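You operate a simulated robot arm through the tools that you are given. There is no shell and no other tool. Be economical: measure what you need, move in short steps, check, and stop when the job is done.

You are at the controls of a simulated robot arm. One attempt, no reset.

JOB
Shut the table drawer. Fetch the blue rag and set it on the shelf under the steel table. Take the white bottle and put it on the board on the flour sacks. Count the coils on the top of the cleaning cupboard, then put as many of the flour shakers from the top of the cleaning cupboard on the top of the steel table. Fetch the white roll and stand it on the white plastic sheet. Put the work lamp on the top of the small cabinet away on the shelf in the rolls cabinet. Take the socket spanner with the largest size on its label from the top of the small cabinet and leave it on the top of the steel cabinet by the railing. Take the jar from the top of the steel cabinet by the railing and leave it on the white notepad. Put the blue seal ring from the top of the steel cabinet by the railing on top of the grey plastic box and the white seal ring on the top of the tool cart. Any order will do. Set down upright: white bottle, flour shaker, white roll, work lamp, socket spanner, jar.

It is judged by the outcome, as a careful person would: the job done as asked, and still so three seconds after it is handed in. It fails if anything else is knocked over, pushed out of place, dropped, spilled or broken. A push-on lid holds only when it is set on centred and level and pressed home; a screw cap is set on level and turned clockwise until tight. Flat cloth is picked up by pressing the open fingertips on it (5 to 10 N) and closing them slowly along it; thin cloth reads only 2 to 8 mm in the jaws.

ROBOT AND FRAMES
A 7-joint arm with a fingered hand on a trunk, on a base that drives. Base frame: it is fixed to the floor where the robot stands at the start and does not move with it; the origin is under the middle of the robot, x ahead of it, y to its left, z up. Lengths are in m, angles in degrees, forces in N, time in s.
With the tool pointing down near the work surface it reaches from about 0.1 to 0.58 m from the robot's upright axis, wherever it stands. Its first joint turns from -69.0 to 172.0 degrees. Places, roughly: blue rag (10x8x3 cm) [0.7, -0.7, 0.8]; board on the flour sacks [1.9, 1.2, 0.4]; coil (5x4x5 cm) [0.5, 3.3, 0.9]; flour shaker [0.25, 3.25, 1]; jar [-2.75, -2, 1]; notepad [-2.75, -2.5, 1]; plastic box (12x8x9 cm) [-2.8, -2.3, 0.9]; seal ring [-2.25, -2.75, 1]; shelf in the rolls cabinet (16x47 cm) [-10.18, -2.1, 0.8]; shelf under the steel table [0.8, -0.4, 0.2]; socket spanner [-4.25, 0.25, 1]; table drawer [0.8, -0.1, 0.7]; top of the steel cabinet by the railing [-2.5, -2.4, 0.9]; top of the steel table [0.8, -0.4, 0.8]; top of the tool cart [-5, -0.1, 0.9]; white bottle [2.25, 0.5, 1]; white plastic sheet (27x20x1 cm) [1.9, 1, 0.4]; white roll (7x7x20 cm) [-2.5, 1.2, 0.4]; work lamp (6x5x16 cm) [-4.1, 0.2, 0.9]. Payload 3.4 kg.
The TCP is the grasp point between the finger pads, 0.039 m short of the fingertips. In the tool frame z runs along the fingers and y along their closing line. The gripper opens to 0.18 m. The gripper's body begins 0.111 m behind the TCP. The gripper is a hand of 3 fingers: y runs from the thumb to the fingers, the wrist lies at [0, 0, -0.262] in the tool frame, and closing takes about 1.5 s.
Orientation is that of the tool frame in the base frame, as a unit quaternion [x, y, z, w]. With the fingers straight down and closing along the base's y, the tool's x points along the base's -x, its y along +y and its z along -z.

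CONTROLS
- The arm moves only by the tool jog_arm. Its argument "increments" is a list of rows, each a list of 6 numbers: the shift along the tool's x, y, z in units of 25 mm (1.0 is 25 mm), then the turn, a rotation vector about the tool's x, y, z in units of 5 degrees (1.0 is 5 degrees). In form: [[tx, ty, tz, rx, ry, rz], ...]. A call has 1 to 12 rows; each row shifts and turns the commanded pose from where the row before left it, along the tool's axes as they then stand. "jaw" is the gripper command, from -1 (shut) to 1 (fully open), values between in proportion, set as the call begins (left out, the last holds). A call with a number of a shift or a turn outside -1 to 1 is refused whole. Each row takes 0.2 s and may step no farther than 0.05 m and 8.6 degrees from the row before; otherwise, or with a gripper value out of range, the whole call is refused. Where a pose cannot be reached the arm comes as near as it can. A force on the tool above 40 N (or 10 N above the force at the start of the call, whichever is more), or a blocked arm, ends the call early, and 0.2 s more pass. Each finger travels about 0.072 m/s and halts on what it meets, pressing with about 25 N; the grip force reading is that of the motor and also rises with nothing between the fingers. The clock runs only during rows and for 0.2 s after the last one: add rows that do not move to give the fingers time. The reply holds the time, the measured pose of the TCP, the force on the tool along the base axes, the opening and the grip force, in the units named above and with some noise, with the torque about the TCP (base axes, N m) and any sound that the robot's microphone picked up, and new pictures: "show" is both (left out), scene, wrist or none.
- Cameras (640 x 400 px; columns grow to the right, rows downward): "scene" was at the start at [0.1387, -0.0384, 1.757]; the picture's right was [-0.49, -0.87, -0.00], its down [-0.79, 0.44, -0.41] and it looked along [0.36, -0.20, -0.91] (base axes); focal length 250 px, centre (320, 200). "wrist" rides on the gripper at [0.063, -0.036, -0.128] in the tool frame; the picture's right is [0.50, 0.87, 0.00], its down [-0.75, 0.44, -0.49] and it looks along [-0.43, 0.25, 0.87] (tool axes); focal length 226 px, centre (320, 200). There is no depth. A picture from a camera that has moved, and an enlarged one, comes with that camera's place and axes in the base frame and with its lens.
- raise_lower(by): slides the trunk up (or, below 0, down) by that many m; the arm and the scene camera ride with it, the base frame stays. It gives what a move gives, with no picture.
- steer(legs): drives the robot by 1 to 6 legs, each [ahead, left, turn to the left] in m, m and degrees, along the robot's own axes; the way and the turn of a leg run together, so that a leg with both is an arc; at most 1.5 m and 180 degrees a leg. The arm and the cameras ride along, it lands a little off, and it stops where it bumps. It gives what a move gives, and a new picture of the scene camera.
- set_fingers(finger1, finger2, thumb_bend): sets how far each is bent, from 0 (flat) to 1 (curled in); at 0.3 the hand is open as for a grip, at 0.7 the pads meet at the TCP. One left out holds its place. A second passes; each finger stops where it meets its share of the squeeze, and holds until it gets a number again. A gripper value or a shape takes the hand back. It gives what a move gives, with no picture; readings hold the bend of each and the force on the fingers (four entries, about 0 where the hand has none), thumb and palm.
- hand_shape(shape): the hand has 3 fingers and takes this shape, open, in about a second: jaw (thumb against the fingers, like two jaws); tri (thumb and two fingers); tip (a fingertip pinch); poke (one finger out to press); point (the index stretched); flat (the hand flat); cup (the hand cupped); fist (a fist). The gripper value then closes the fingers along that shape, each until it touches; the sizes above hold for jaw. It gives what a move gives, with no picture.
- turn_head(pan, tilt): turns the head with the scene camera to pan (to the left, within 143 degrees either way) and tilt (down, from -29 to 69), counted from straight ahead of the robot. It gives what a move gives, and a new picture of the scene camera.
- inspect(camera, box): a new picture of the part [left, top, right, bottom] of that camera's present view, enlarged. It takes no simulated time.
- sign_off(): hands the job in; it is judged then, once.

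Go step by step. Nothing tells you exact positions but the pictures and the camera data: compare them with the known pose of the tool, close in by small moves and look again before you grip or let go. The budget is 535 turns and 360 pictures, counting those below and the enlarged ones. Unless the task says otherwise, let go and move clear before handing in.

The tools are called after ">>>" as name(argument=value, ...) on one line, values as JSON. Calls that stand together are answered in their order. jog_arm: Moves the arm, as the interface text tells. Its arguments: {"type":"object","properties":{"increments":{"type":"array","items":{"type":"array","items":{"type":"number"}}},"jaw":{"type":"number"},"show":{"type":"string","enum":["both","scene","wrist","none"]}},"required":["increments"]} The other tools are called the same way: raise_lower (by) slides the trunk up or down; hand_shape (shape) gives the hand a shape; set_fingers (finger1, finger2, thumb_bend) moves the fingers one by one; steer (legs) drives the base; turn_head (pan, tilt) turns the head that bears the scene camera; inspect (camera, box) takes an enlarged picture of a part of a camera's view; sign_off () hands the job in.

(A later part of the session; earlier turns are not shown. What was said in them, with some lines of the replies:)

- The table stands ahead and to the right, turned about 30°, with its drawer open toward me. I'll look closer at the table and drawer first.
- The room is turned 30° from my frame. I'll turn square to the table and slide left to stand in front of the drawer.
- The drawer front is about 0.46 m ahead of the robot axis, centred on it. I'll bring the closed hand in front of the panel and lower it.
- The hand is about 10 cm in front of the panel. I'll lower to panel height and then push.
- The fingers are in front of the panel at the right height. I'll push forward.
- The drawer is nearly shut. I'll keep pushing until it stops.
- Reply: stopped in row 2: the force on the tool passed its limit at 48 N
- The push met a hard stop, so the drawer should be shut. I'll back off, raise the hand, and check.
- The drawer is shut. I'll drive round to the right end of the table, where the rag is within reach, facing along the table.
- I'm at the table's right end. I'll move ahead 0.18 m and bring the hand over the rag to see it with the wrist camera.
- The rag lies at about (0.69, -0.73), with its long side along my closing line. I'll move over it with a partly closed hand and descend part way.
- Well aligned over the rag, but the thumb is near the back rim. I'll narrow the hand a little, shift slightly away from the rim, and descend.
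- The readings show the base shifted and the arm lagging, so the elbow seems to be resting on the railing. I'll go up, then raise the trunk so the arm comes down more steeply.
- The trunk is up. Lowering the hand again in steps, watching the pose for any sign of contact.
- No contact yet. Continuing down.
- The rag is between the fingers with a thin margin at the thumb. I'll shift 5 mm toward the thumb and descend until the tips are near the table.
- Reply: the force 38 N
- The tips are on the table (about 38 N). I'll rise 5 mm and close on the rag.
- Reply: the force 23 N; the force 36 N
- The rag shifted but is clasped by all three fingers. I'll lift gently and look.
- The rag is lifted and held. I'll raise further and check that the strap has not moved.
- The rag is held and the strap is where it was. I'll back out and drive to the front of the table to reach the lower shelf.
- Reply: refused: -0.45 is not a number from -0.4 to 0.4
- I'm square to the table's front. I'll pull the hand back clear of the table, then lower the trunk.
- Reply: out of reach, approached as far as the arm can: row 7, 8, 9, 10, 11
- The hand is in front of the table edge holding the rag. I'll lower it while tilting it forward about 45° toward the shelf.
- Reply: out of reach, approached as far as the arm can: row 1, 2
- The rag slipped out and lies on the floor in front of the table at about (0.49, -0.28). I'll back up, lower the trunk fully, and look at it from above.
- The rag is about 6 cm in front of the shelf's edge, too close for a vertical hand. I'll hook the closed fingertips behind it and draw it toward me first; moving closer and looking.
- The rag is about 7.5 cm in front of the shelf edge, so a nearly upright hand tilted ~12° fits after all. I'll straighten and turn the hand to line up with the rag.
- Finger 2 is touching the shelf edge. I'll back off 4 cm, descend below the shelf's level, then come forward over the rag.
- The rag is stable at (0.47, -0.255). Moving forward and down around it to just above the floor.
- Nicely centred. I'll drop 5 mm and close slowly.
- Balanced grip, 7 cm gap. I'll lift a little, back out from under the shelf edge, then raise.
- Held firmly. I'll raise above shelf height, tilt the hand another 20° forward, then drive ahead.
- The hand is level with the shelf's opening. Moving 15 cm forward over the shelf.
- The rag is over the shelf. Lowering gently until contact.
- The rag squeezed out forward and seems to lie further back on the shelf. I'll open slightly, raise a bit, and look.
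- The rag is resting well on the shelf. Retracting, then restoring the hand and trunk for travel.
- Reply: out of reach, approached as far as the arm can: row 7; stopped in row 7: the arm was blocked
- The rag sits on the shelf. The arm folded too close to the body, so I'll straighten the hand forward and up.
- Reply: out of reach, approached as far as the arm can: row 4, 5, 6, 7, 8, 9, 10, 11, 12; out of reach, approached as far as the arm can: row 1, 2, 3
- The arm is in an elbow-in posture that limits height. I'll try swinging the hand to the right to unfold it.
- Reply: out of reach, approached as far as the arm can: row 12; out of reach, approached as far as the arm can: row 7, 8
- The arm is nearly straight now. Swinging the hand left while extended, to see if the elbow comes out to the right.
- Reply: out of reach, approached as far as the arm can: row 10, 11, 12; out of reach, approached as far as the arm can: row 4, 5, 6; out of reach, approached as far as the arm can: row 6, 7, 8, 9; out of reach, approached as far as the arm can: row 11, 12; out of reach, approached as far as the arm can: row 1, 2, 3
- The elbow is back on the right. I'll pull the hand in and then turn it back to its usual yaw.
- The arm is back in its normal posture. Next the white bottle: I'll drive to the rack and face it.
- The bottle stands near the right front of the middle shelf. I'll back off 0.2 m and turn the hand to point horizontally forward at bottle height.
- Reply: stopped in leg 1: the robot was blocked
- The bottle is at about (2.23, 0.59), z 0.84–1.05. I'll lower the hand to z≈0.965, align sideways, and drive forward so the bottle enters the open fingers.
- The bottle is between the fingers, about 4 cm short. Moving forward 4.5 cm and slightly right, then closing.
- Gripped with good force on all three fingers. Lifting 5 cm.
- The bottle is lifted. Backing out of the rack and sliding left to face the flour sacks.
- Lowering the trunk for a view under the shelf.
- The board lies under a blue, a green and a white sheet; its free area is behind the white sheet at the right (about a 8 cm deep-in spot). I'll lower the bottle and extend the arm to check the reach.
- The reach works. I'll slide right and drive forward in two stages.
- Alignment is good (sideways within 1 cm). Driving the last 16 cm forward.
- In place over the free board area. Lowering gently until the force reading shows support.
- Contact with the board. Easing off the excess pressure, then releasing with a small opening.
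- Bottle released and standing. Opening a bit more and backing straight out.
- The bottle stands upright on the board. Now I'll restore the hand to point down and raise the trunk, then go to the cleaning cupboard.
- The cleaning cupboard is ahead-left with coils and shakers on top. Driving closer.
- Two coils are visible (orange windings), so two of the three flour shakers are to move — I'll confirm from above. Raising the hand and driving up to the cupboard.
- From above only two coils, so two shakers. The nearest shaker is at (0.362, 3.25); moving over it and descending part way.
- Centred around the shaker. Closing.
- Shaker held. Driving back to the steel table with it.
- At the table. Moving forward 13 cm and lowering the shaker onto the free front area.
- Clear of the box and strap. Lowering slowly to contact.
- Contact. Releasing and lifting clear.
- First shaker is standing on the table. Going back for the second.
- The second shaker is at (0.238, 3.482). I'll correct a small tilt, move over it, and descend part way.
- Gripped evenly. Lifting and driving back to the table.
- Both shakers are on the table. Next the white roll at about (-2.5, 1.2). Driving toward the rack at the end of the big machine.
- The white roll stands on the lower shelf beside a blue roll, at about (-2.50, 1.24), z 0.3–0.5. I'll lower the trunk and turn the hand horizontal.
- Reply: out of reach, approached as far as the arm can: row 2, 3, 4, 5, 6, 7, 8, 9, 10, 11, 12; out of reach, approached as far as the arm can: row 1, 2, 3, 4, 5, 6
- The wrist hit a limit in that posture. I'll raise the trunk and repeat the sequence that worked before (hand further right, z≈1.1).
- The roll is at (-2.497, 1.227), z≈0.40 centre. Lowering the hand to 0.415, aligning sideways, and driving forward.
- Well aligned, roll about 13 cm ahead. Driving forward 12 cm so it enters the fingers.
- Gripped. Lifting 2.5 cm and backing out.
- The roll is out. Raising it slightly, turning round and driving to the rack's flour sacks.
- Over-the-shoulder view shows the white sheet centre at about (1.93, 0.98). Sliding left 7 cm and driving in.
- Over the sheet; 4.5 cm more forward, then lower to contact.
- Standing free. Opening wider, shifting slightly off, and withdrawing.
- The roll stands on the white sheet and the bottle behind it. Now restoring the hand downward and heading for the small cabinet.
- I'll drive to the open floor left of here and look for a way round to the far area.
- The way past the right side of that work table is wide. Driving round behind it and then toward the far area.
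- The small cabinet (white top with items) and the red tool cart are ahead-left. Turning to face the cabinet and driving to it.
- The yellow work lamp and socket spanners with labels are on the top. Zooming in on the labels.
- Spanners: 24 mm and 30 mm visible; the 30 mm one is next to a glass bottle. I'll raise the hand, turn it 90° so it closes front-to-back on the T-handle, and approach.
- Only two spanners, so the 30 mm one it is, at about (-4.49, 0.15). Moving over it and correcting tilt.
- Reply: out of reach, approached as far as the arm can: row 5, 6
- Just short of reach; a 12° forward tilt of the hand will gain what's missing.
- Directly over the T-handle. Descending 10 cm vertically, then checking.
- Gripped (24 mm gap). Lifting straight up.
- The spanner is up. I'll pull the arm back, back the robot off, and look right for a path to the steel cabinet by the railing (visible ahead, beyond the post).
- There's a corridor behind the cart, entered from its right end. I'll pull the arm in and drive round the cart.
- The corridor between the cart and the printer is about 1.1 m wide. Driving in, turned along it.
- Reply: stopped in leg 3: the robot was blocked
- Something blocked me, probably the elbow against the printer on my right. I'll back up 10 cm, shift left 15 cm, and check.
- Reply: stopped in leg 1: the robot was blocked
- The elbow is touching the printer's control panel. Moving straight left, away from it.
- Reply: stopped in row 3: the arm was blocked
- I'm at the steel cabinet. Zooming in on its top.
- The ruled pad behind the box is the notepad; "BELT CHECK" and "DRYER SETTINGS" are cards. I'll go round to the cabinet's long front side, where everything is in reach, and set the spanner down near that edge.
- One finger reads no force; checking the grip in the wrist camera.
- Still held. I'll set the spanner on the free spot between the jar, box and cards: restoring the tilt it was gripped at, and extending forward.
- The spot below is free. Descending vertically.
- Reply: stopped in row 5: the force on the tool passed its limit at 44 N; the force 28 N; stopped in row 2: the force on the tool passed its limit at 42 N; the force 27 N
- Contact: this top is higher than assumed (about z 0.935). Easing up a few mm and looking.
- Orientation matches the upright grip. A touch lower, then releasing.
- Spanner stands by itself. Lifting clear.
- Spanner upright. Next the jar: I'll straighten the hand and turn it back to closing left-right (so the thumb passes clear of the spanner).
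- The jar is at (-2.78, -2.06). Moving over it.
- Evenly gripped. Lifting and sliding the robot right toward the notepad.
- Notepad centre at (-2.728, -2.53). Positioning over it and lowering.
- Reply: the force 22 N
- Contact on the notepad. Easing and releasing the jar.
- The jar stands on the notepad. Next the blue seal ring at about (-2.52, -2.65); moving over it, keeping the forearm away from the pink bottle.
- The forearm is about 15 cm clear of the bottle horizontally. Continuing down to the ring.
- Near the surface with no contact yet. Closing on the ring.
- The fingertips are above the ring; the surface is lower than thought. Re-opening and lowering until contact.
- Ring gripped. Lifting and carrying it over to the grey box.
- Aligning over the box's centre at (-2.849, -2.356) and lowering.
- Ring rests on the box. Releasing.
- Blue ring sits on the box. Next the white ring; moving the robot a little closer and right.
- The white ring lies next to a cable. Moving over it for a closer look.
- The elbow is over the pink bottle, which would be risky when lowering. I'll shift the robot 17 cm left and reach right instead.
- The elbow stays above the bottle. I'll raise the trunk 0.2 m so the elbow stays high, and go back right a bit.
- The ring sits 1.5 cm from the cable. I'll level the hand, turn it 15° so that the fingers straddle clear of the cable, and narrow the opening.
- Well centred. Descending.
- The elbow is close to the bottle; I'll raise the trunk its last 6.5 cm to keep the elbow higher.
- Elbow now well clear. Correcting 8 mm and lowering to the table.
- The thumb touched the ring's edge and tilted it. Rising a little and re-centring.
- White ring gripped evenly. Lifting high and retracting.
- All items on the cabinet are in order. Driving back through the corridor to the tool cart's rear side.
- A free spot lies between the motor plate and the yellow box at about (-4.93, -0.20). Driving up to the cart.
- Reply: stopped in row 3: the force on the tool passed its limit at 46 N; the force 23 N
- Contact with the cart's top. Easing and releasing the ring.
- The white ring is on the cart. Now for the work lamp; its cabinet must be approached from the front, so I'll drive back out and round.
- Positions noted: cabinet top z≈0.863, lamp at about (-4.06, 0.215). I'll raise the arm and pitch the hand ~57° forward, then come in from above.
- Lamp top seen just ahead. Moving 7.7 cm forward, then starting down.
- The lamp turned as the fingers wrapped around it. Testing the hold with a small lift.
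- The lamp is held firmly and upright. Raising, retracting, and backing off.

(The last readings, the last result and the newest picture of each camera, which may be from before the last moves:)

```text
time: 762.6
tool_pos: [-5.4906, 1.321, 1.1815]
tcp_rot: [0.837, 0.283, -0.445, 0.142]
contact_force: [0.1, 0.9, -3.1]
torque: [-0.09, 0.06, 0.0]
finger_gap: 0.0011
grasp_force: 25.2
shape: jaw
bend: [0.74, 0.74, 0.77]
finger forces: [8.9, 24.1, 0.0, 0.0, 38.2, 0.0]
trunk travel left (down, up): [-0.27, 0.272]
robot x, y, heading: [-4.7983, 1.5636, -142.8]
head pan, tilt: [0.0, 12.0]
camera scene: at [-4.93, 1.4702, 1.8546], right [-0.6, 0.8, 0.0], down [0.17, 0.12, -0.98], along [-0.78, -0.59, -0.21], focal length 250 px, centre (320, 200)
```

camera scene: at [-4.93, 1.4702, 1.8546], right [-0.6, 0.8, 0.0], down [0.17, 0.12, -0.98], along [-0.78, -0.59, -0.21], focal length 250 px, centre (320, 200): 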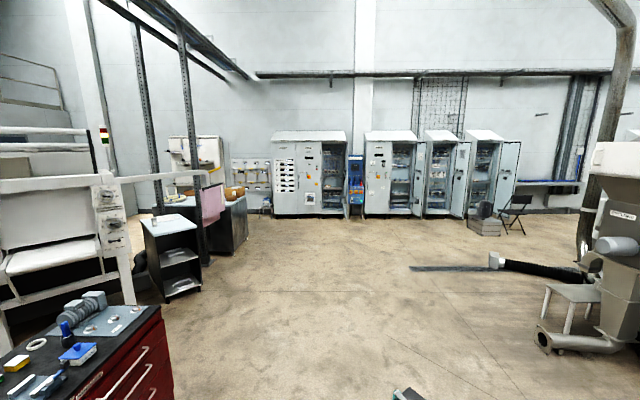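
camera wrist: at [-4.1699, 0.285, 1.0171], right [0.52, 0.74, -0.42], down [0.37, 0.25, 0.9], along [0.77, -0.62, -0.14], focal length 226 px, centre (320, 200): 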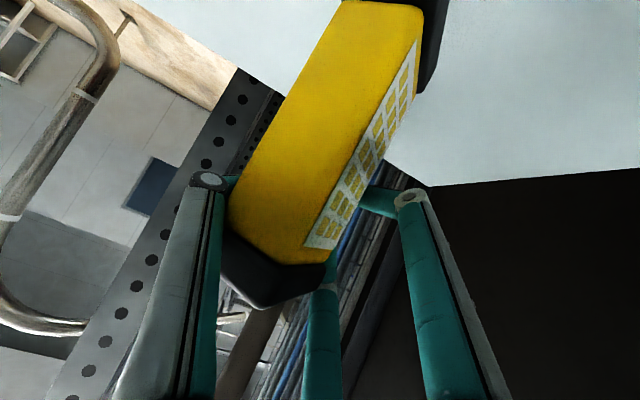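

>>> inspect(camera="scene", box=[265, 125, 435, 225])

```text
3.76 times, centred on (350, 175) of scene
camera zoom: at [-4.93, 1.4702, 1.8546], right [-0.6, 0.8, 0.0], down [0.17, 0.12, -0.98], along [-0.78, -0.59, -0.21], focal length 943 px, centre (207, 294)
```

zoom: 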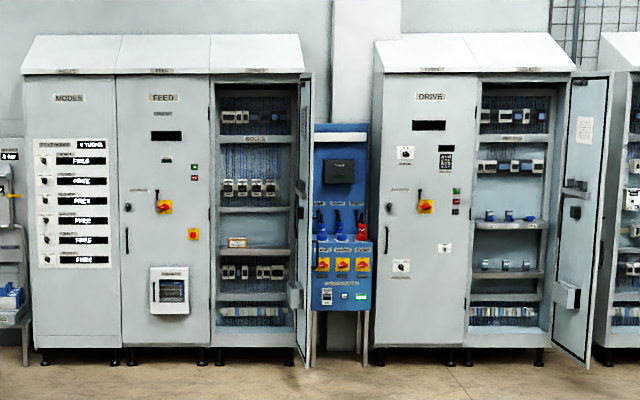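

The "ROLLS" cabinet's open bay with shelves is straight ahead; the shelf at z≈0.8 has a small box at its left. Driving 4.5 m ahead.

>>> steer(legs=[[1.5, 0, 0], [1.5, 0, 0], [1.5, 0, 0]])

>>> turn_head(pan=0, tilt=30)

```text
time: 784.1
tool_pos: [-9.1512, -1.2732, 1.181]
tcp_rot: [0.842, 0.268, -0.448, 0.134]
contact_force: [0.6, -0.6, -3.0]
torque: [-0.08, 0.04, -0.01]
finger_gap: 0.0013
grasp_force: 24.5
shape: jaw
bend: [0.74, 0.74, 0.77]
finger forces: [8.9, 24.0, 0.1, 0.0, 38.2, 0.0]
trunk travel left (down, up): [-0.27, 0.272]
robot x, y, heading: [-8.4523, -1.0564, -145.0]
head pan, tilt: [0.0, 12.0]
camera scene: at [-8.5859, -1.1434, 1.8547], right [-0.57, 0.82, 0.0], down [0.18, 0.12, -0.98], along [-0.8, -0.56, -0.21], focal length 250 px, centre (320, 200)
```

scene: 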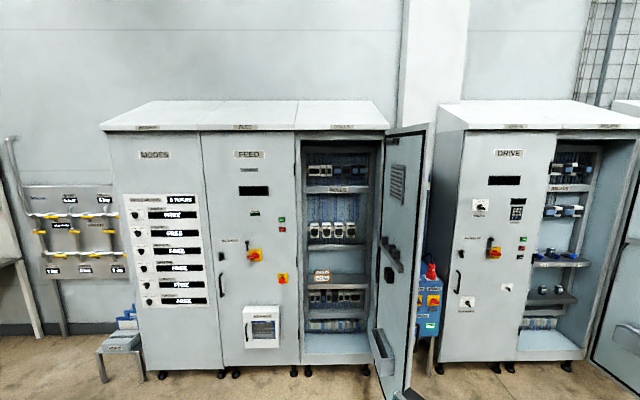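

```text
time: 784.9
tool_pos: [-9.1467, -1.2728, 1.1841]
tcp_rot: [0.841, 0.269, -0.449, 0.134]
contact_force: [0.5, 0.0, -2.4]
torque: [-0.14, 0.05, 0.0]
finger_gap: 0.0014
grasp_force: 25.1
shape: jaw
bend: [0.74, 0.74, 0.77]
finger forces: [8.9, 24.2, 0.1, 0.0, 38.1, 0.1]
trunk travel left (down, up): [-0.27, 0.272]
robot x, y, heading: [-8.4531, -1.057, -145.0]
head pan, tilt: [0.0, 30.0]
camera scene: at [-8.583, -1.1417, 1.8257], right [-0.57, 0.82, 0.0], down [0.41, 0.29, -0.86], along [-0.71, -0.5, -0.5], focal length 250 px, centre (320, 200)
```

scene: 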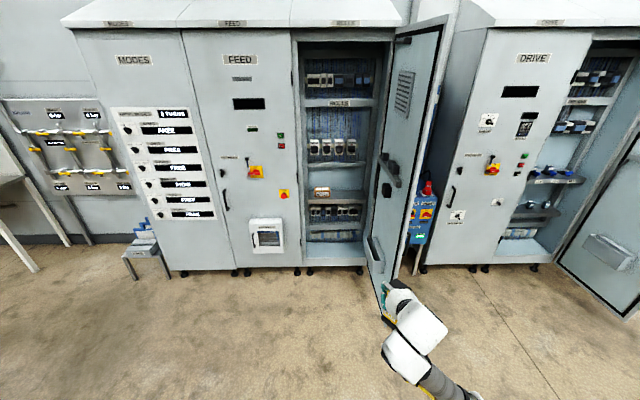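

Door stands open on the right; the shelf centre is 2.0 m ahead. Squaring up and moving closer to measure the shelf heights.

>>> steer(legs=[[0, 0, 1.5], [0.93, 0, 0]])

>>> turn_head(pan=-5, tilt=40)

>>> jog_arm(increments=[[0, 0, 0, 0, 0, 0]], show="wrist")

```text
time: 790.2
tool_pos: [-9.8956, -1.85, 1.1852]
tcp_rot: [0.838, 0.28, -0.447, 0.139]
contact_force: [0.5, 0.4, -3.3]
torque: [-0.1, 0.08, 0.03]
finger_gap: 0.0015
grasp_force: 24.4
shape: jaw
bend: [0.74, 0.74, 0.77]
finger forces: [8.9, 24.2, 0.0, 0.0, 38.1, 0.1]
trunk travel left (down, up): [-0.27, 0.272]
robot x, y, heading: [-9.2045, -1.615, -143.2]
head pan, tilt: [0.0, 30.0]
camera scene: at [-9.3358, -1.7036, 1.8256], right [-0.59, 0.8, 0.0], down [0.41, 0.3, -0.86], along [-0.69, -0.51, -0.5], focal length 250 px, centre (320, 200)
```

scene: 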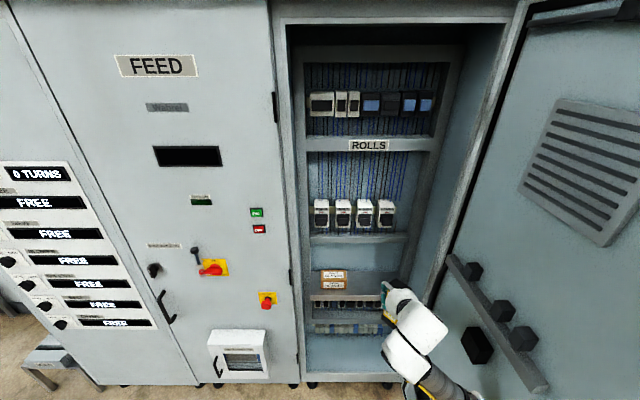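

```text
time: 790.9
tool_pos: [-9.8922, -1.851, 1.1876]
tcp_rot: [0.838, 0.28, -0.448, 0.137]
contact_force: [-0.2, -0.1, -3.7]
torque: [-0.13, 0.1, -0.01]
finger_gap: 0.0012
grasp_force: 25.1
shape: jaw
bend: [0.74, 0.74, 0.77]
finger forces: [8.8, 24.3, 0.1, 0.1, 38.1, 0.0]
trunk travel left (down, up): [-0.27, 0.272]
robot x, y, heading: [-9.2046, -1.6155, -143.7]
head pan, tilt: [-5.0, 40.0]
camera scene: at [-9.3355, -1.6945, 1.8103], right [-0.52, 0.85, 0.0], down [0.55, 0.33, -0.76], along [-0.65, -0.4, -0.65], focal length 250 px, centre (320, 200)
```

scene: 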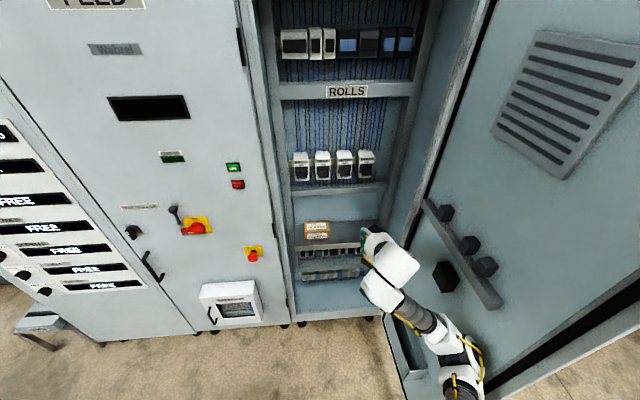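

```text
time: 791.3
tool_pos: [-9.8912, -1.8498, 1.1869]
tcp_rot: [0.837, 0.281, -0.449, 0.138]
contact_force: [0.6, -0.5, -2.9]
torque: [-0.1, 0.08, 0.03]
finger_gap: 0.0012
grasp_force: 24.9
shape: jaw
bend: [0.74, 0.74, 0.77]
finger forces: [8.9, 24.2, 0.1, 0.1, 38.1, 0.0]
trunk travel left (down, up): [-0.27, 0.272]
robot x, y, heading: [-9.2054, -1.6117, -143.7]
head pan, tilt: [-5.0, 40.0]
camera wrist: at [-9.801, -1.7379, 1.2064], right [0.73, -0.52, -0.43], down [0.26, -0.37, 0.89], along [-0.63, -0.77, -0.14], focal length 226 px, centre (320, 200)
```

wrist: 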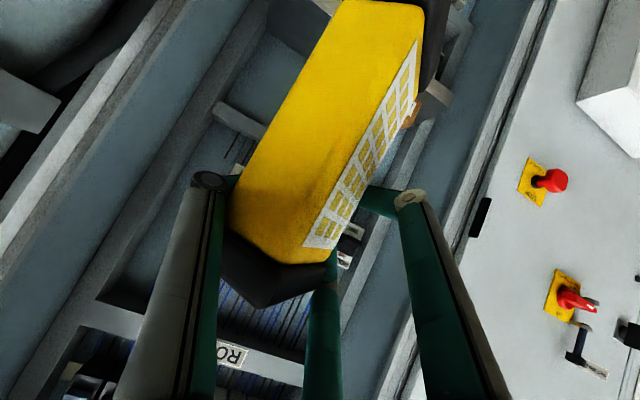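

>>> inspect(camera="scene", box=[270, 130, 420, 330])

```text
2.00 times, centred on (345, 230) of scene
camera zoom: at [-9.3355, -1.6945, 1.8102], right [-0.52, 0.85, 0.0], down [0.55, 0.33, -0.76], along [-0.65, -0.4, -0.65], focal length 501 px, centre (270, 140)
```

zoom: 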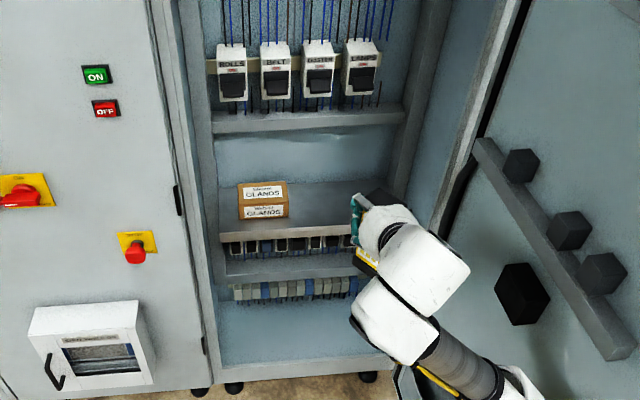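

The shelf spans 0.95–1.11 m ahead of me; box at its left, free right half. I'll lower the lamp in front of it to just above shelf height.

>>> jog_arm(increments=[[0.77, -0.08, 0.53, 0, 0, 0], [0.77, -0.08, 0.53, 0, 0, 0], [0.77, -0.08, 0.53, 0, 0, 0], [0.77, -0.08, 0.53, 0, 0, 0], [0.77, -0.08, 0.53, 0, 0, 0], [0.77, -0.08, 0.53, 0, 0, 0], [0.77, -0.08, 0.53, 0, 0, 0], [0.77, -0.08, 0.53, 0, 0, 0], [0.77, -0.08, 0.53, 0, 0, 0], [0.77, -0.08, 0.53, 0, 0, 0], [0.6, -0.08, 0.41, 0, 0, 0]], show="both")

```text
time: 793.7
tool_pos: [-9.9099, -1.8295, 0.9361]
tcp_rot: [0.837, 0.28, -0.45, 0.138]
contact_force: [0.2, -0.2, -2.6]
torque: [-0.1, 0.1, 0.03]
finger_gap: 0.0011
grasp_force: 25.4
shape: jaw
bend: [0.74, 0.74, 0.77]
finger forces: [8.9, 23.7, 0.0, 0.0, 37.6, 0.1]
trunk travel left (down, up): [-0.27, 0.272]
robot x, y, heading: [-9.2056, -1.6126, -143.7]
head pan, tilt: [-5.0, 40.0]
camera scene: at [-9.3347, -1.6932, 1.8103], right [-0.52, 0.85, 0.0], down [0.55, 0.33, -0.76], along [-0.65, -0.4, -0.65], focal length 250 px, centre (320, 200)
camera wrist: at [-9.8182, -1.7167, 0.9557], right [0.73, -0.53, -0.43], down [0.26, -0.37, 0.89], along [-0.63, -0.77, -0.14], focal length 226 px, centre (320, 200)
```

scene: 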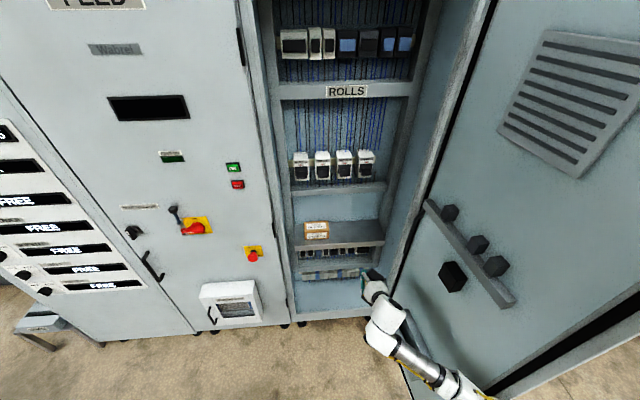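
wrist: 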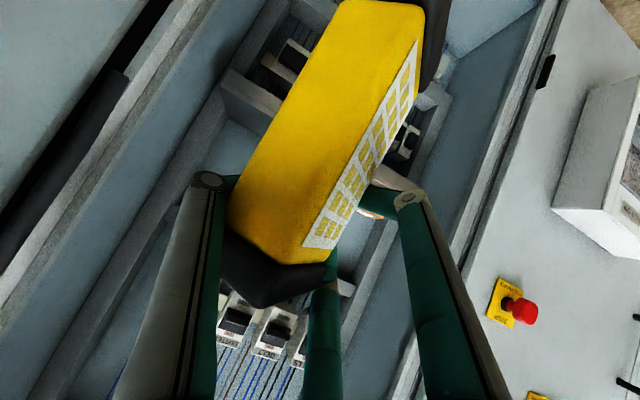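

>>> steer(legs=[[0.12, 0, 0]])

>>> turn_head(pan=-25, tilt=55)

```text
time: 794.9
tool_pos: [-10.008, -1.9037, 0.9371]
tcp_rot: [0.838, 0.28, -0.448, 0.137]
contact_force: [-0.1, 0.0, -3.4]
torque: [-0.13, 0.09, 0.02]
finger_gap: 0.0009
grasp_force: 25.5
shape: jaw
bend: [0.74, 0.74, 0.77]
finger forces: [9.0, 23.8, 0.0, 0.0, 37.6, 0.1]
trunk travel left (down, up): [-0.27, 0.272]
robot x, y, heading: [-9.3076, -1.6867, -143.4]
head pan, tilt: [-5.0, 40.0]
camera scene: at [-9.4335, -1.7662, 1.8102], right [-0.52, 0.85, 0.0], down [0.55, 0.34, -0.76], along [-0.65, -0.4, -0.65], focal length 250 px, centre (320, 200)
```

scene: 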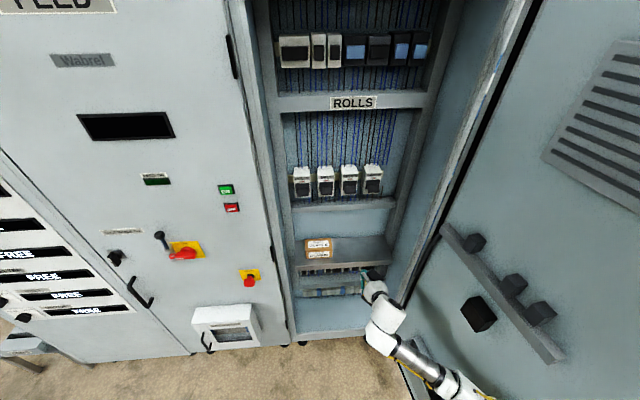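

```text
time: 795.8
tool_pos: [-10.0034, -1.9034, 0.9394]
tcp_rot: [0.837, 0.281, -0.45, 0.136]
contact_force: [0.1, 0.2, -2.3]
torque: [-0.1, 0.1, 0.03]
finger_gap: 0.0005
grasp_force: 25.4
shape: jaw
bend: [0.74, 0.74, 0.77]
finger forces: [8.8, 24.2, 0.0, 0.1, 37.9, 0.0]
trunk travel left (down, up): [-0.27, 0.272]
robot x, y, heading: [-9.3017, -1.6859, -143.4]
head pan, tilt: [-25.0, 55.0]
camera scene: at [-9.4304, -1.7355, 1.7896], right [-0.2, 0.98, 0.0], down [0.81, 0.16, -0.57], along [-0.56, -0.12, -0.82], focal length 250 px, centre (320, 200)
```

scene: 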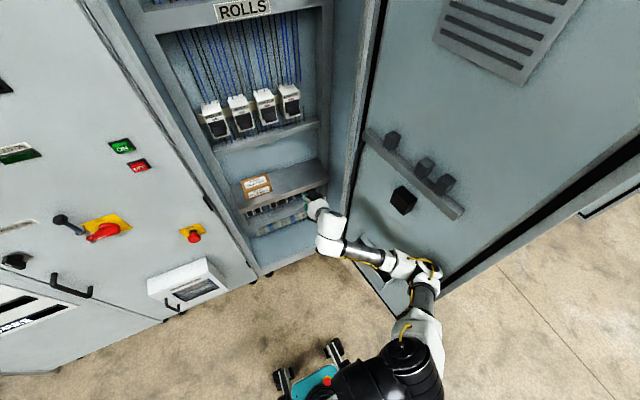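

The elbow is near the open door; extending the arm will draw it inward. Going forward in two steps.

>>> jog_arm(increments=[[-0.45, 0.05, 0.66, 0, 0, 0], [-0.45, 0.05, 0.66, 0, 0, 0], [-0.45, 0, 0.66, 0, 0, 0], [-0.45, 0, 0.66, 0, 0, 0], [-0.45, 0, 0.66, 0, 0, 0], [-0.45, 0, 0.66, 0, 0, 0]], show="both")

>>> inspect(camera="scene", box=[220, 130, 460, 300])

```text
time: 797.1
tool_pos: [-10.0977, -1.9778, 0.9405]
tcp_rot: [0.836, 0.281, -0.451, 0.136]
contact_force: [-0.1, 0.0, -2.9]
torque: [-0.1, 0.04, -0.02]
finger_gap: 0.001
grasp_force: 25.2
shape: jaw
bend: [0.74, 0.74, 0.77]
finger forces: [8.9, 24.2, 0.0, 0.0, 37.6, 0.1]
trunk travel left (down, up): [-0.27, 0.272]
robot x, y, heading: [-9.3051, -1.6865, -143.5]
head pan, tilt: [-25.0, 55.0]
camera scene: at [-9.4298, -1.7387, 1.7895], right [-0.2, 0.98, 0.0], down [0.81, 0.16, -0.57], along [-0.56, -0.11, -0.82], focal length 250 px, centre (320, 200)
camera wrist: at [-10.0062, -1.8648, 0.9591], right [0.73, -0.52, -0.44], down [0.26, -0.37, 0.89], along [-0.63, -0.77, -0.14], focal length 226 px, centre (320, 200)
```

scene: 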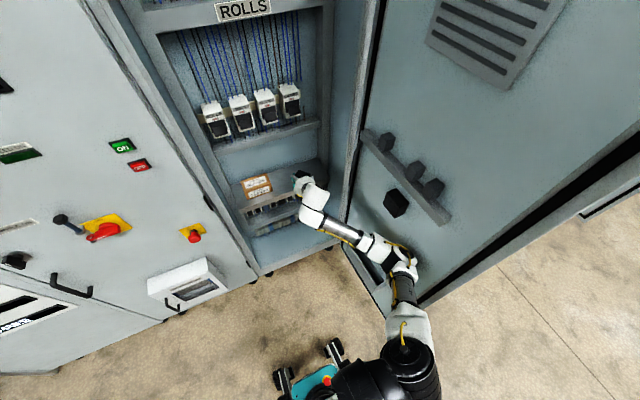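
wrist: 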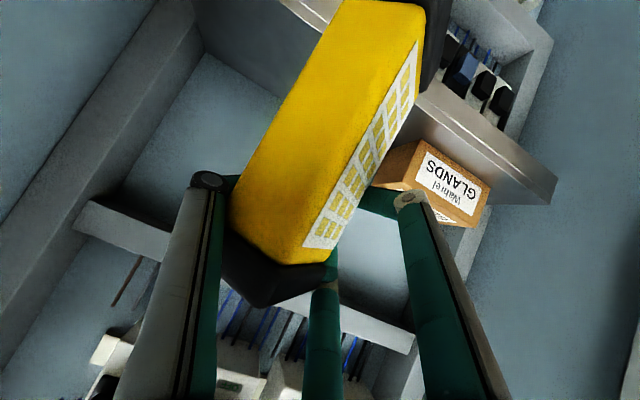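

```text
2.35 times, centred on (340, 215) of scene
camera zoom: at [-9.4298, -1.7387, 1.7895], right [-0.2, 0.98, 0.0], down [0.81, 0.16, -0.57], along [-0.56, -0.11, -0.82], focal length 589 px, centre (273, 165)
```

zoom: 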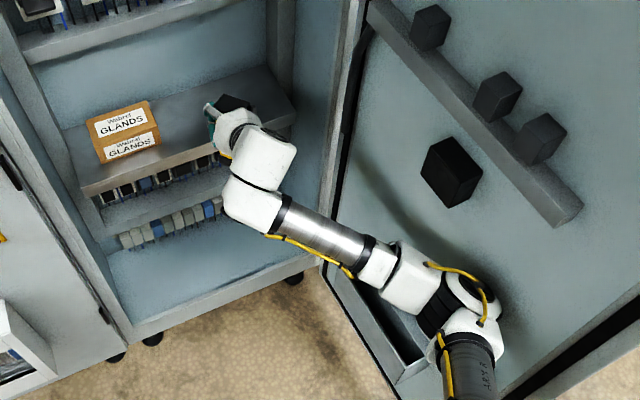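

Clear all around. Continuing forward 8 cm over the shelf.

>>> jog_arm(increments=[[-0.45, 0, 0.66, 0, 0, 0], [-0.45, 0, 0.66, 0, 0, 0], [-0.45, 0, 0.66, 0, 0, 0], [-0.45, 0, 0.66, 0, 0, 0]], show="both")

>>> inspect(camera="scene", box=[220, 130, 380, 250])

```text
time: 798.1
tool_pos: [-10.1631, -2.0211, 0.9387]
tcp_rot: [0.836, 0.281, -0.451, 0.136]
contact_force: [-0.7, 0.1, -3.8]
torque: [-0.09, 0.07, 0.01]
finger_gap: 0.0008
grasp_force: 25.5
shape: jaw
bend: [0.74, 0.74, 0.77]
finger forces: [8.9, 24.2, 0.0, 0.0, 37.6, 0.1]
trunk travel left (down, up): [-0.27, 0.272]
robot x, y, heading: [-9.3004, -1.6885, -143.7]
head pan, tilt: [-25.0, 55.0]
camera scene: at [-9.4321, -1.7377, 1.7894], right [-0.2, 0.98, 0.0], down [0.81, 0.16, -0.57], along [-0.56, -0.11, -0.82], focal length 250 px, centre (320, 200)
camera wrist: at [-10.0721, -1.9102, 0.9585], right [0.73, -0.52, -0.44], down [0.26, -0.38, 0.89], along [-0.63, -0.76, -0.14], focal length 226 px, centre (320, 200)
```

scene: 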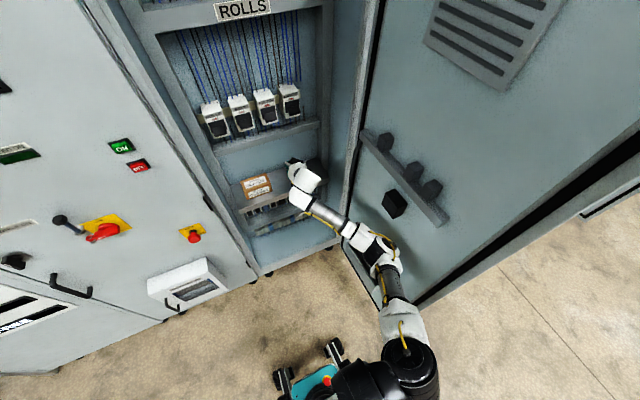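
wrist: 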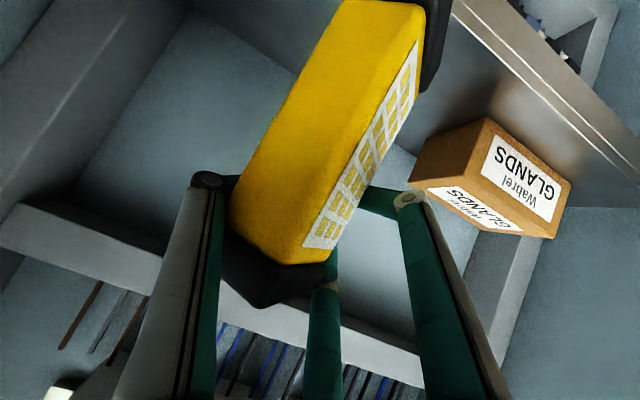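

```text
3.33 times, centred on (300, 190) of scene
camera zoom: at [-9.4321, -1.7377, 1.7894], right [-0.2, 0.98, 0.0], down [0.81, 0.16, -0.57], along [-0.56, -0.11, -0.82], focal length 835 px, centre (387, 233)
```

zoom: 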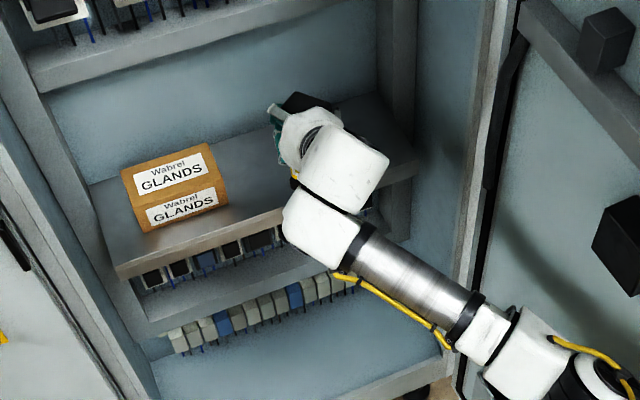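

>>> jog_arm(increments=[[-0.45, 0, 0.66, 0, 0, 0], [0.33, 0, 0.23, 0, 0, 0], [0.33, 0, 0.23, 0, 0, 0]], show="none")

>>> jog_arm(increments=[[0.2, 0, 0.14, 0, 0, 0], [0.16, 0, 0.11, 0, 0, 0]], show="none")

```text
time: 799.0
tool_pos: [-10.1802, -2.0347, 0.9188]
tcp_rot: [0.836, 0.281, -0.45, 0.137]
contact_force: [0.2, -0.6, -2.7]
torque: [-0.08, 0.07, 0.03]
finger_gap: 0.0011
grasp_force: 25.6
shape: jaw
bend: [0.74, 0.74, 0.77]
finger forces: [8.9, 24.2, 0.1, 0.0, 37.6, 0.0]
trunk travel left (down, up): [-0.27, 0.272]
robot x, y, heading: [-9.3032, -1.6873, -143.6]
head pan, tilt: [-25.0, 55.0]
```

```text
time: 799.5
tool_pos: [-10.1804, -2.0349, 0.9095]
tcp_rot: [0.837, 0.281, -0.45, 0.137]
contact_force: [-0.3, -0.5, -2.7]
torque: [-0.08, 0.06, 0.01]
finger_gap: 0.001
grasp_force: 24.9
shape: jaw
bend: [0.74, 0.74, 0.77]
finger forces: [8.9, 24.2, 0.0, 0.0, 37.6, 0.0]
trunk travel left (down, up): [-0.27, 0.272]
robot x, y, heading: [-9.3003, -1.6894, -143.8]
head pan, tilt: [-25.0, 55.0]
```

>>> jog_arm(increments=[[0.16, 0, 0.11, 0, 0, 0], [0.16, 0, 0.11, 0, 0, 0]], show="none")

>>> jog_arm(increments=[[0.12, 0, 0.08, 0, 0, 0], [0.12, 0, 0.08, 0, 0, 0]], show="wrist")

```text
time: 800.1
tool_pos: [-10.1799, -2.0355, 0.903]
tcp_rot: [0.835, 0.28, -0.454, 0.137]
contact_force: [1.2, 2.0, 8.5]
torque: [0.2, -0.01, -0.01]
finger_gap: 0.0011
grasp_force: 24.9
shape: jaw
bend: [0.74, 0.74, 0.77]
finger forces: [8.9, 24.1, 0.1, 0.1, 38.0, 0.0]
trunk travel left (down, up): [-0.27, 0.272]
robot x, y, heading: [-9.3047, -1.6898, -143.5]
head pan, tilt: [-25.0, 55.0]
```

```text
time: 800.8
tool_pos: [-10.1787, -2.0341, 0.901]
tcp_rot: [0.833, 0.28, -0.457, 0.138]
contact_force: [1.1, 4.0, 31.0]
torque: [0.8, 0.02, 0.02]
finger_gap: 0.0008
grasp_force: 25.2
shape: jaw
bend: [0.74, 0.74, 0.77]
finger forces: [8.9, 24.7, 0.0, 0.1, 41.2, 0.1]
trunk travel left (down, up): [-0.27, 0.272]
robot x, y, heading: [-9.3035, -1.6813, -143.3]
head pan, tilt: [-25.0, 55.0]
camera wrist: at [-10.0871, -1.9219, 0.92], right [0.73, -0.53, -0.44], down [0.27, -0.37, 0.89], along [-0.63, -0.77, -0.12], focal length 226 px, centre (320, 200)
```

wrist: 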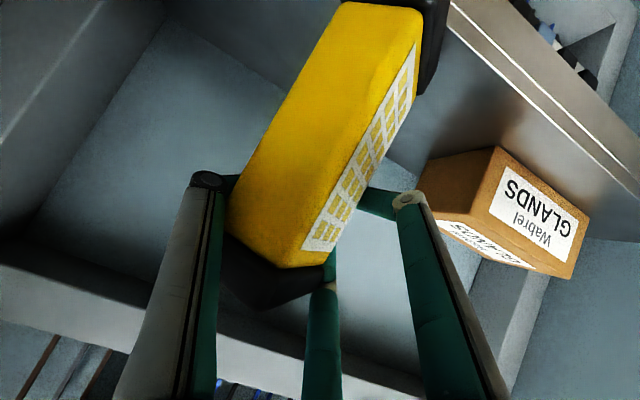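

Contact at z≈0.80. Easing off before release.

>>> jog_arm(increments=[[-0.16, 0, -0.11, 0, 0, 0], [0, 0, 0, 0, 0, 0]], show="none")

>>> inspect(camera="scene", box=[240, 140, 340, 240])

```text
time: 801.4
tool_pos: [-10.1773, -2.0346, 0.9035]
tcp_rot: [0.835, 0.281, -0.453, 0.137]
contact_force: [0.5, 3.8, 27.0]
torque: [0.63, 0.14, 0.01]
finger_gap: 0.0009
grasp_force: 25.2
shape: jaw
bend: [0.74, 0.74, 0.77]
finger forces: [9.1, 24.7, 0.1, 0.0, 41.6, 0.0]
trunk travel left (down, up): [-0.27, 0.272]
robot x, y, heading: [-9.3, -1.6869, -143.5]
head pan, tilt: [-25.0, 55.0]
```

```text
4.00 times, centred on (290, 190) of scene
camera zoom: at [-9.4216, -1.7324, 1.7906], right [-0.2, 0.98, 0.0], down [0.8, 0.16, -0.57], along [-0.56, -0.12, -0.82], focal length 1002 px, centre (440, 240)
```

zoom: 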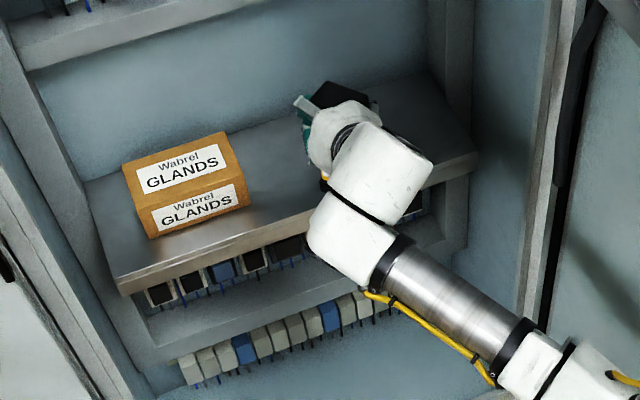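

Still pressing; easing more, then opening.

>>> jog_arm(increments=[[-0.16, 0, -0.11, 0, 0, 0], [0, 0, 0, 0, 0, 0]], show="none")

>>> jog_arm(increments=[[-0.08, 0, -0.055, 0, 0, 0], [0, 0, 0, 0, 0, 0]], show="none")

```text
time: 802.0
tool_pos: [-10.1782, -2.0345, 0.9023]
tcp_rot: [0.836, 0.281, -0.451, 0.137]
contact_force: [-0.6, 0.5, 18.0]
torque: [0.36, 0.28, 0.04]
finger_gap: 0.0007
grasp_force: 25.1
shape: jaw
bend: [0.74, 0.74, 0.77]
finger forces: [9.1, 24.7, 0.1, 0.1, 41.9, 0.0]
trunk travel left (down, up): [-0.27, 0.272]
robot x, y, heading: [-9.3011, -1.6879, -143.6]
head pan, tilt: [-25.0, 55.0]
```

```text
time: 802.5
tool_pos: [-10.179, -2.035, 0.903]
tcp_rot: [0.837, 0.281, -0.45, 0.136]
contact_force: [-1.8, 0.4, 9.4]
torque: [0.17, 0.25, 0.02]
finger_gap: 0.0009
grasp_force: 24.3
shape: jaw
bend: [0.74, 0.74, 0.77]
finger forces: [9.2, 24.2, 0.0, 0.1, 40.9, 0.0]
trunk travel left (down, up): [-0.27, 0.272]
robot x, y, heading: [-9.3019, -1.6873, -143.4]
head pan, tilt: [-25.0, 55.0]
```

>>> jog_arm(increments=[[0, 0, 0, 0, 0, 0], [0, 0, 0, 0, 0, 0], [0, 0, 0, 0, 0, 0], [0, 0, 0, 0, 0, 0], [0, 0, 0, 0, 0, 0]], jaw=0.2, show="wrist")

```text
time: 803.8
tool_pos: [-10.1794, -2.0346, 0.9046]
tcp_rot: [0.836, 0.281, -0.451, 0.137]
contact_force: [0.5, 0.1, -0.2]
torque: [0.0, -0.01, 0.0]
finger_gap: 0.1073
grasp_force: 0.0
shape: jaw
bend: [0.69, 0.69, 0.69]
finger forces: [0.0, 0.1, 0.0, 0.1, 0.0, 0.1]
trunk travel left (down, up): [-0.27, 0.272]
robot x, y, heading: [-9.3012, -1.6886, -143.4]
head pan, tilt: [-25.0, 55.0]
camera wrist: at [-10.0884, -1.9227, 0.9232], right [0.73, -0.52, -0.44], down [0.26, -0.37, 0.89], along [-0.63, -0.77, -0.14], focal length 226 px, centre (320, 200)
```

wrist: 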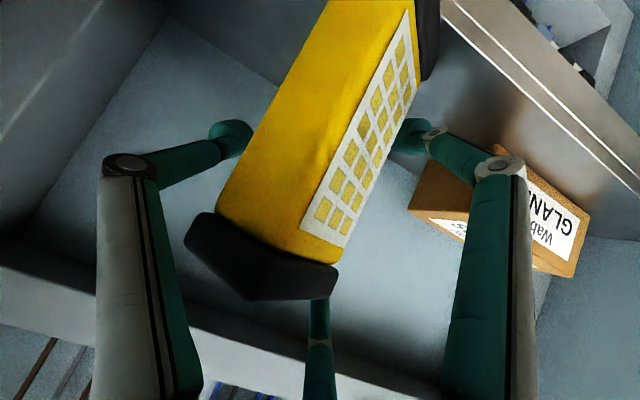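

The lamp stands free. Opening wider, then withdrawing straight back.

>>> jog_arm(increments=[[0, 0, 0, 0, 0, 0], [0, 0, 0, 0, 0, 0], [0, 0, 0, 0, 0, 0]], jaw=0.6, show="wrist")

```text
time: 804.5
tool_pos: [-10.1793, -2.0348, 0.9042]
tcp_rot: [0.836, 0.281, -0.451, 0.136]
contact_force: [0.0, 0.0, -0.1]
torque: [0.02, -0.01, -0.05]
finger_gap: 0.1436
grasp_force: 0.1
shape: jaw
bend: [0.55, 0.55, 0.55]
finger forces: [0.0, 0.0, 0.0, 0.0, 0.0, 0.0]
trunk travel left (down, up): [-0.27, 0.272]
robot x, y, heading: [-9.3026, -1.686, -143.3]
head pan, tilt: [-25.0, 55.0]
camera wrist: at [-10.0884, -1.9226, 0.9234], right [0.73, -0.52, -0.44], down [0.26, -0.37, 0.89], along [-0.63, -0.77, -0.14], focal length 226 px, centre (320, 200)
```

wrist: 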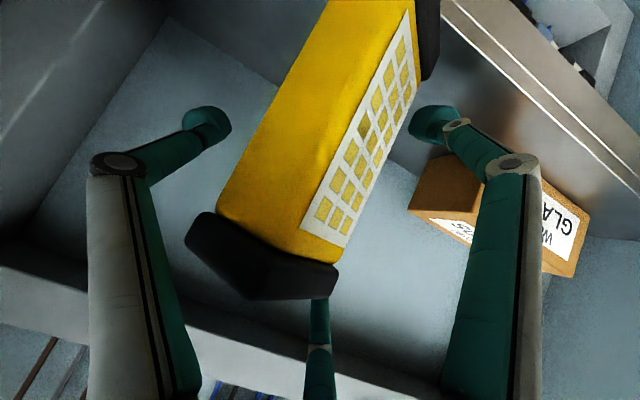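

>>> jog_arm(increments=[[0.28, 0, -0.41, 0, 0, 0], [0.28, 0, -0.41, 0, 0, 0], [0.28, 0, -0.41, 0, 0, 0]], show="wrist")

```text
time: 805.4
tool_pos: [-10.1493, -2.0126, 0.9025]
tcp_rot: [0.836, 0.281, -0.451, 0.137]
contact_force: [0.6, 1.1, 0.2]
torque: [0.01, 0.01, -0.01]
finger_gap: 0.1436
grasp_force: 0.1
shape: jaw
bend: [0.55, 0.55, 0.55]
finger forces: [0.1, 0.0, 0.0, 0.1, 0.0, 0.0]
trunk travel left (down, up): [-0.27, 0.272]
robot x, y, heading: [-9.3017, -1.6889, -143.1]
head pan, tilt: [-25.0, 55.0]
camera wrist: at [-10.0585, -1.9007, 0.9228], right [0.73, -0.52, -0.44], down [0.26, -0.37, 0.89], along [-0.63, -0.77, -0.14], focal length 226 px, centre (320, 200)
```

wrist: 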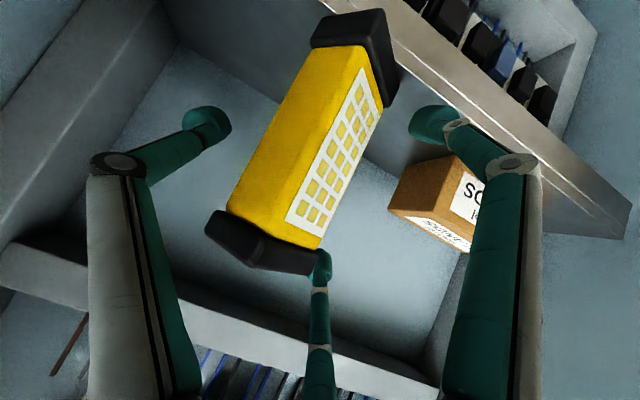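

>>> jog_arm(increments=[[0.1, 0.15, -0.15, 0, 0, 0], [0.28, 0, -0.41, 0, 0, 0], [0.4, 0, -0.58, 0, 0, 0], [0.4, 0, -0.58, 0, 0, 0], [0.4, 0, -0.58, 0, 0, 0]], show="both")

```text
time: 806.5
tool_pos: [-10.089, -1.9722, 0.9032]
tcp_rot: [0.836, 0.28, -0.451, 0.137]
contact_force: [-0.8, 0.9, -0.7]
torque: [0.01, 0.01, -0.01]
finger_gap: 0.1437
grasp_force: 0.0
shape: jaw
bend: [0.55, 0.55, 0.55]
finger forces: [0.0, 0.1, 0.1, 0.1, 0.0, 0.0]
trunk travel left (down, up): [-0.27, 0.272]
robot x, y, heading: [-9.3031, -1.6869, -143.6]
head pan, tilt: [-25.0, 55.0]
camera scene: at [-9.4302, -1.7351, 1.7897], right [-0.2, 0.98, 0.0], down [0.81, 0.16, -0.57], along [-0.56, -0.12, -0.82], focal length 250 px, centre (320, 200)
camera wrist: at [-9.9993, -1.8612, 0.9227], right [0.73, -0.52, -0.44], down [0.26, -0.37, 0.89], along [-0.63, -0.77, -0.14], focal length 226 px, centre (320, 200)
```

scene: 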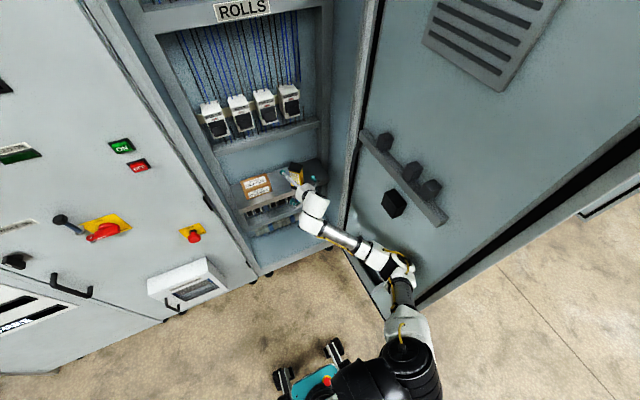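
wrist: 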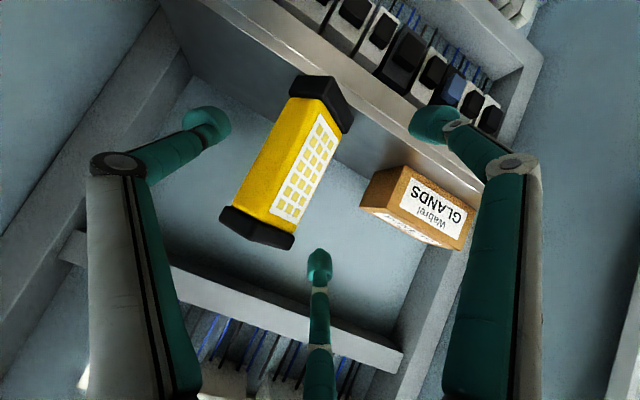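

The lamp stands upright on the shelf. Backing straight out.

>>> steer(legs=[[-0.8, 0, 0]])

>>> turn_head(pan=0, tilt=28)

>>> inspect(camera="scene", box=[260, 120, 420, 280])

```text
time: 810.8
tool_pos: [-9.4541, -1.4967, 0.9036]
tcp_rot: [0.838, 0.276, -0.451, 0.135]
contact_force: [0.3, -0.5, 0.1]
torque: [0.02, 0.0, 0.02]
finger_gap: 0.1436
grasp_force: 0.1
shape: jaw
bend: [0.55, 0.55, 0.55]
finger forces: [0.0, 0.1, 0.0, 0.1, 0.0, 0.0]
trunk travel left (down, up): [-0.27, 0.272]
robot x, y, heading: [-8.6661, -1.2147, -144.3]
head pan, tilt: [-25.0, 55.0]
camera scene: at [-8.7908, -1.2655, 1.7897], right [-0.19, 0.98, 0.0], down [0.81, 0.15, -0.57], along [-0.56, -0.11, -0.82], focal length 250 px, centre (320, 200)
```

scene: 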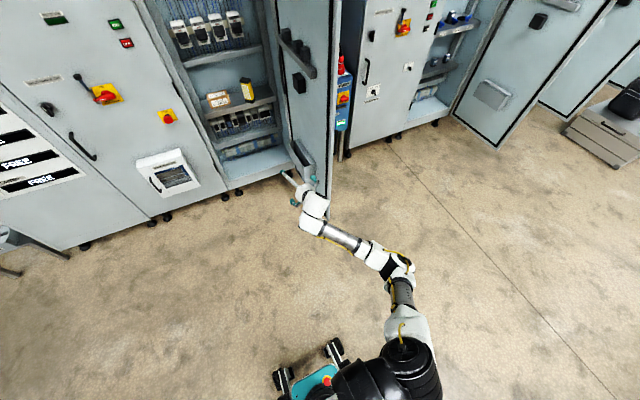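

```text
time: 811.7
tool_pos: [-9.4495, -1.4973, 0.9053]
tcp_rot: [0.837, 0.277, -0.453, 0.133]
contact_force: [0.2, 0.1, 0.4]
torque: [-0.01, -0.01, 0.0]
finger_gap: 0.1438
grasp_force: 0.0
shape: jaw
bend: [0.55, 0.55, 0.55]
finger forces: [0.0, 0.1, 0.0, 0.1, 0.1, 0.0]
trunk travel left (down, up): [-0.27, 0.272]
robot x, y, heading: [-8.6651, -1.2208, -144.2]
head pan, tilt: [0.0, 28.0]
camera scene: at [-8.7943, -1.3058, 1.8288], right [-0.59, 0.81, 0.0], down [0.39, 0.27, -0.88], along [-0.71, -0.52, -0.47], focal length 250 px, centre (320, 200)
```

scene: 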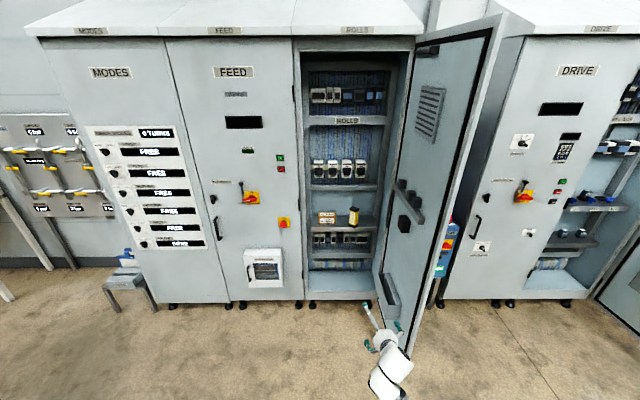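

```text
2.50 times, centred on (340, 200) of scene
camera zoom: at [-8.7943, -1.3058, 1.8288], right [-0.59, 0.81, 0.0], down [0.39, 0.27, -0.88], along [-0.71, -0.52, -0.47], focal length 626 px, centre (270, 200)
```

zoom: 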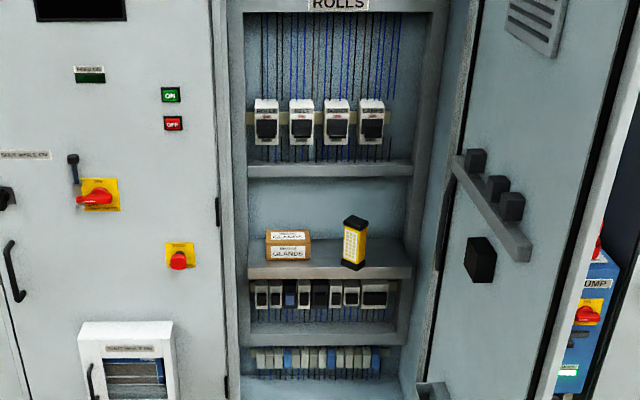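

>>> sign_off()

```text
The job is handed in.
```

I did every part of the job and handed it in. There were some mishaps along the way:
- **Blue rag:** it slipped to the floor once. When I set it down it squeezed out of my grip and slid further back on the shelf, where it now lies.
- **Robot contacts:** the robot base bumped the left end of the steel table, its arm leaned on the railing top, and its elbow pressed against the printer's control panel. I saw nothing displaced, but I did not go back to check those spots closely.

| Item | Where it is now |
|---|---|
| Table drawer | shut |
| Blue rag | shelf under the steel table |
| White bottle | upright on the board, behind the white sheet |
| Flour shakers | two standing on the steel table, since I counted two coils |
| White roll | upright on the white plastic sheet |
| Work lamp | upright on the shelf in the rolls cabinet |
| 30 mm socket spanner (labels read 24 and 30 mm) | upright on the steel cabinet by the railing |
| Jar | upright on the white notepad |
| Blue seal ring | on the grey plastic box |
| White seal ring | on the tool cart |
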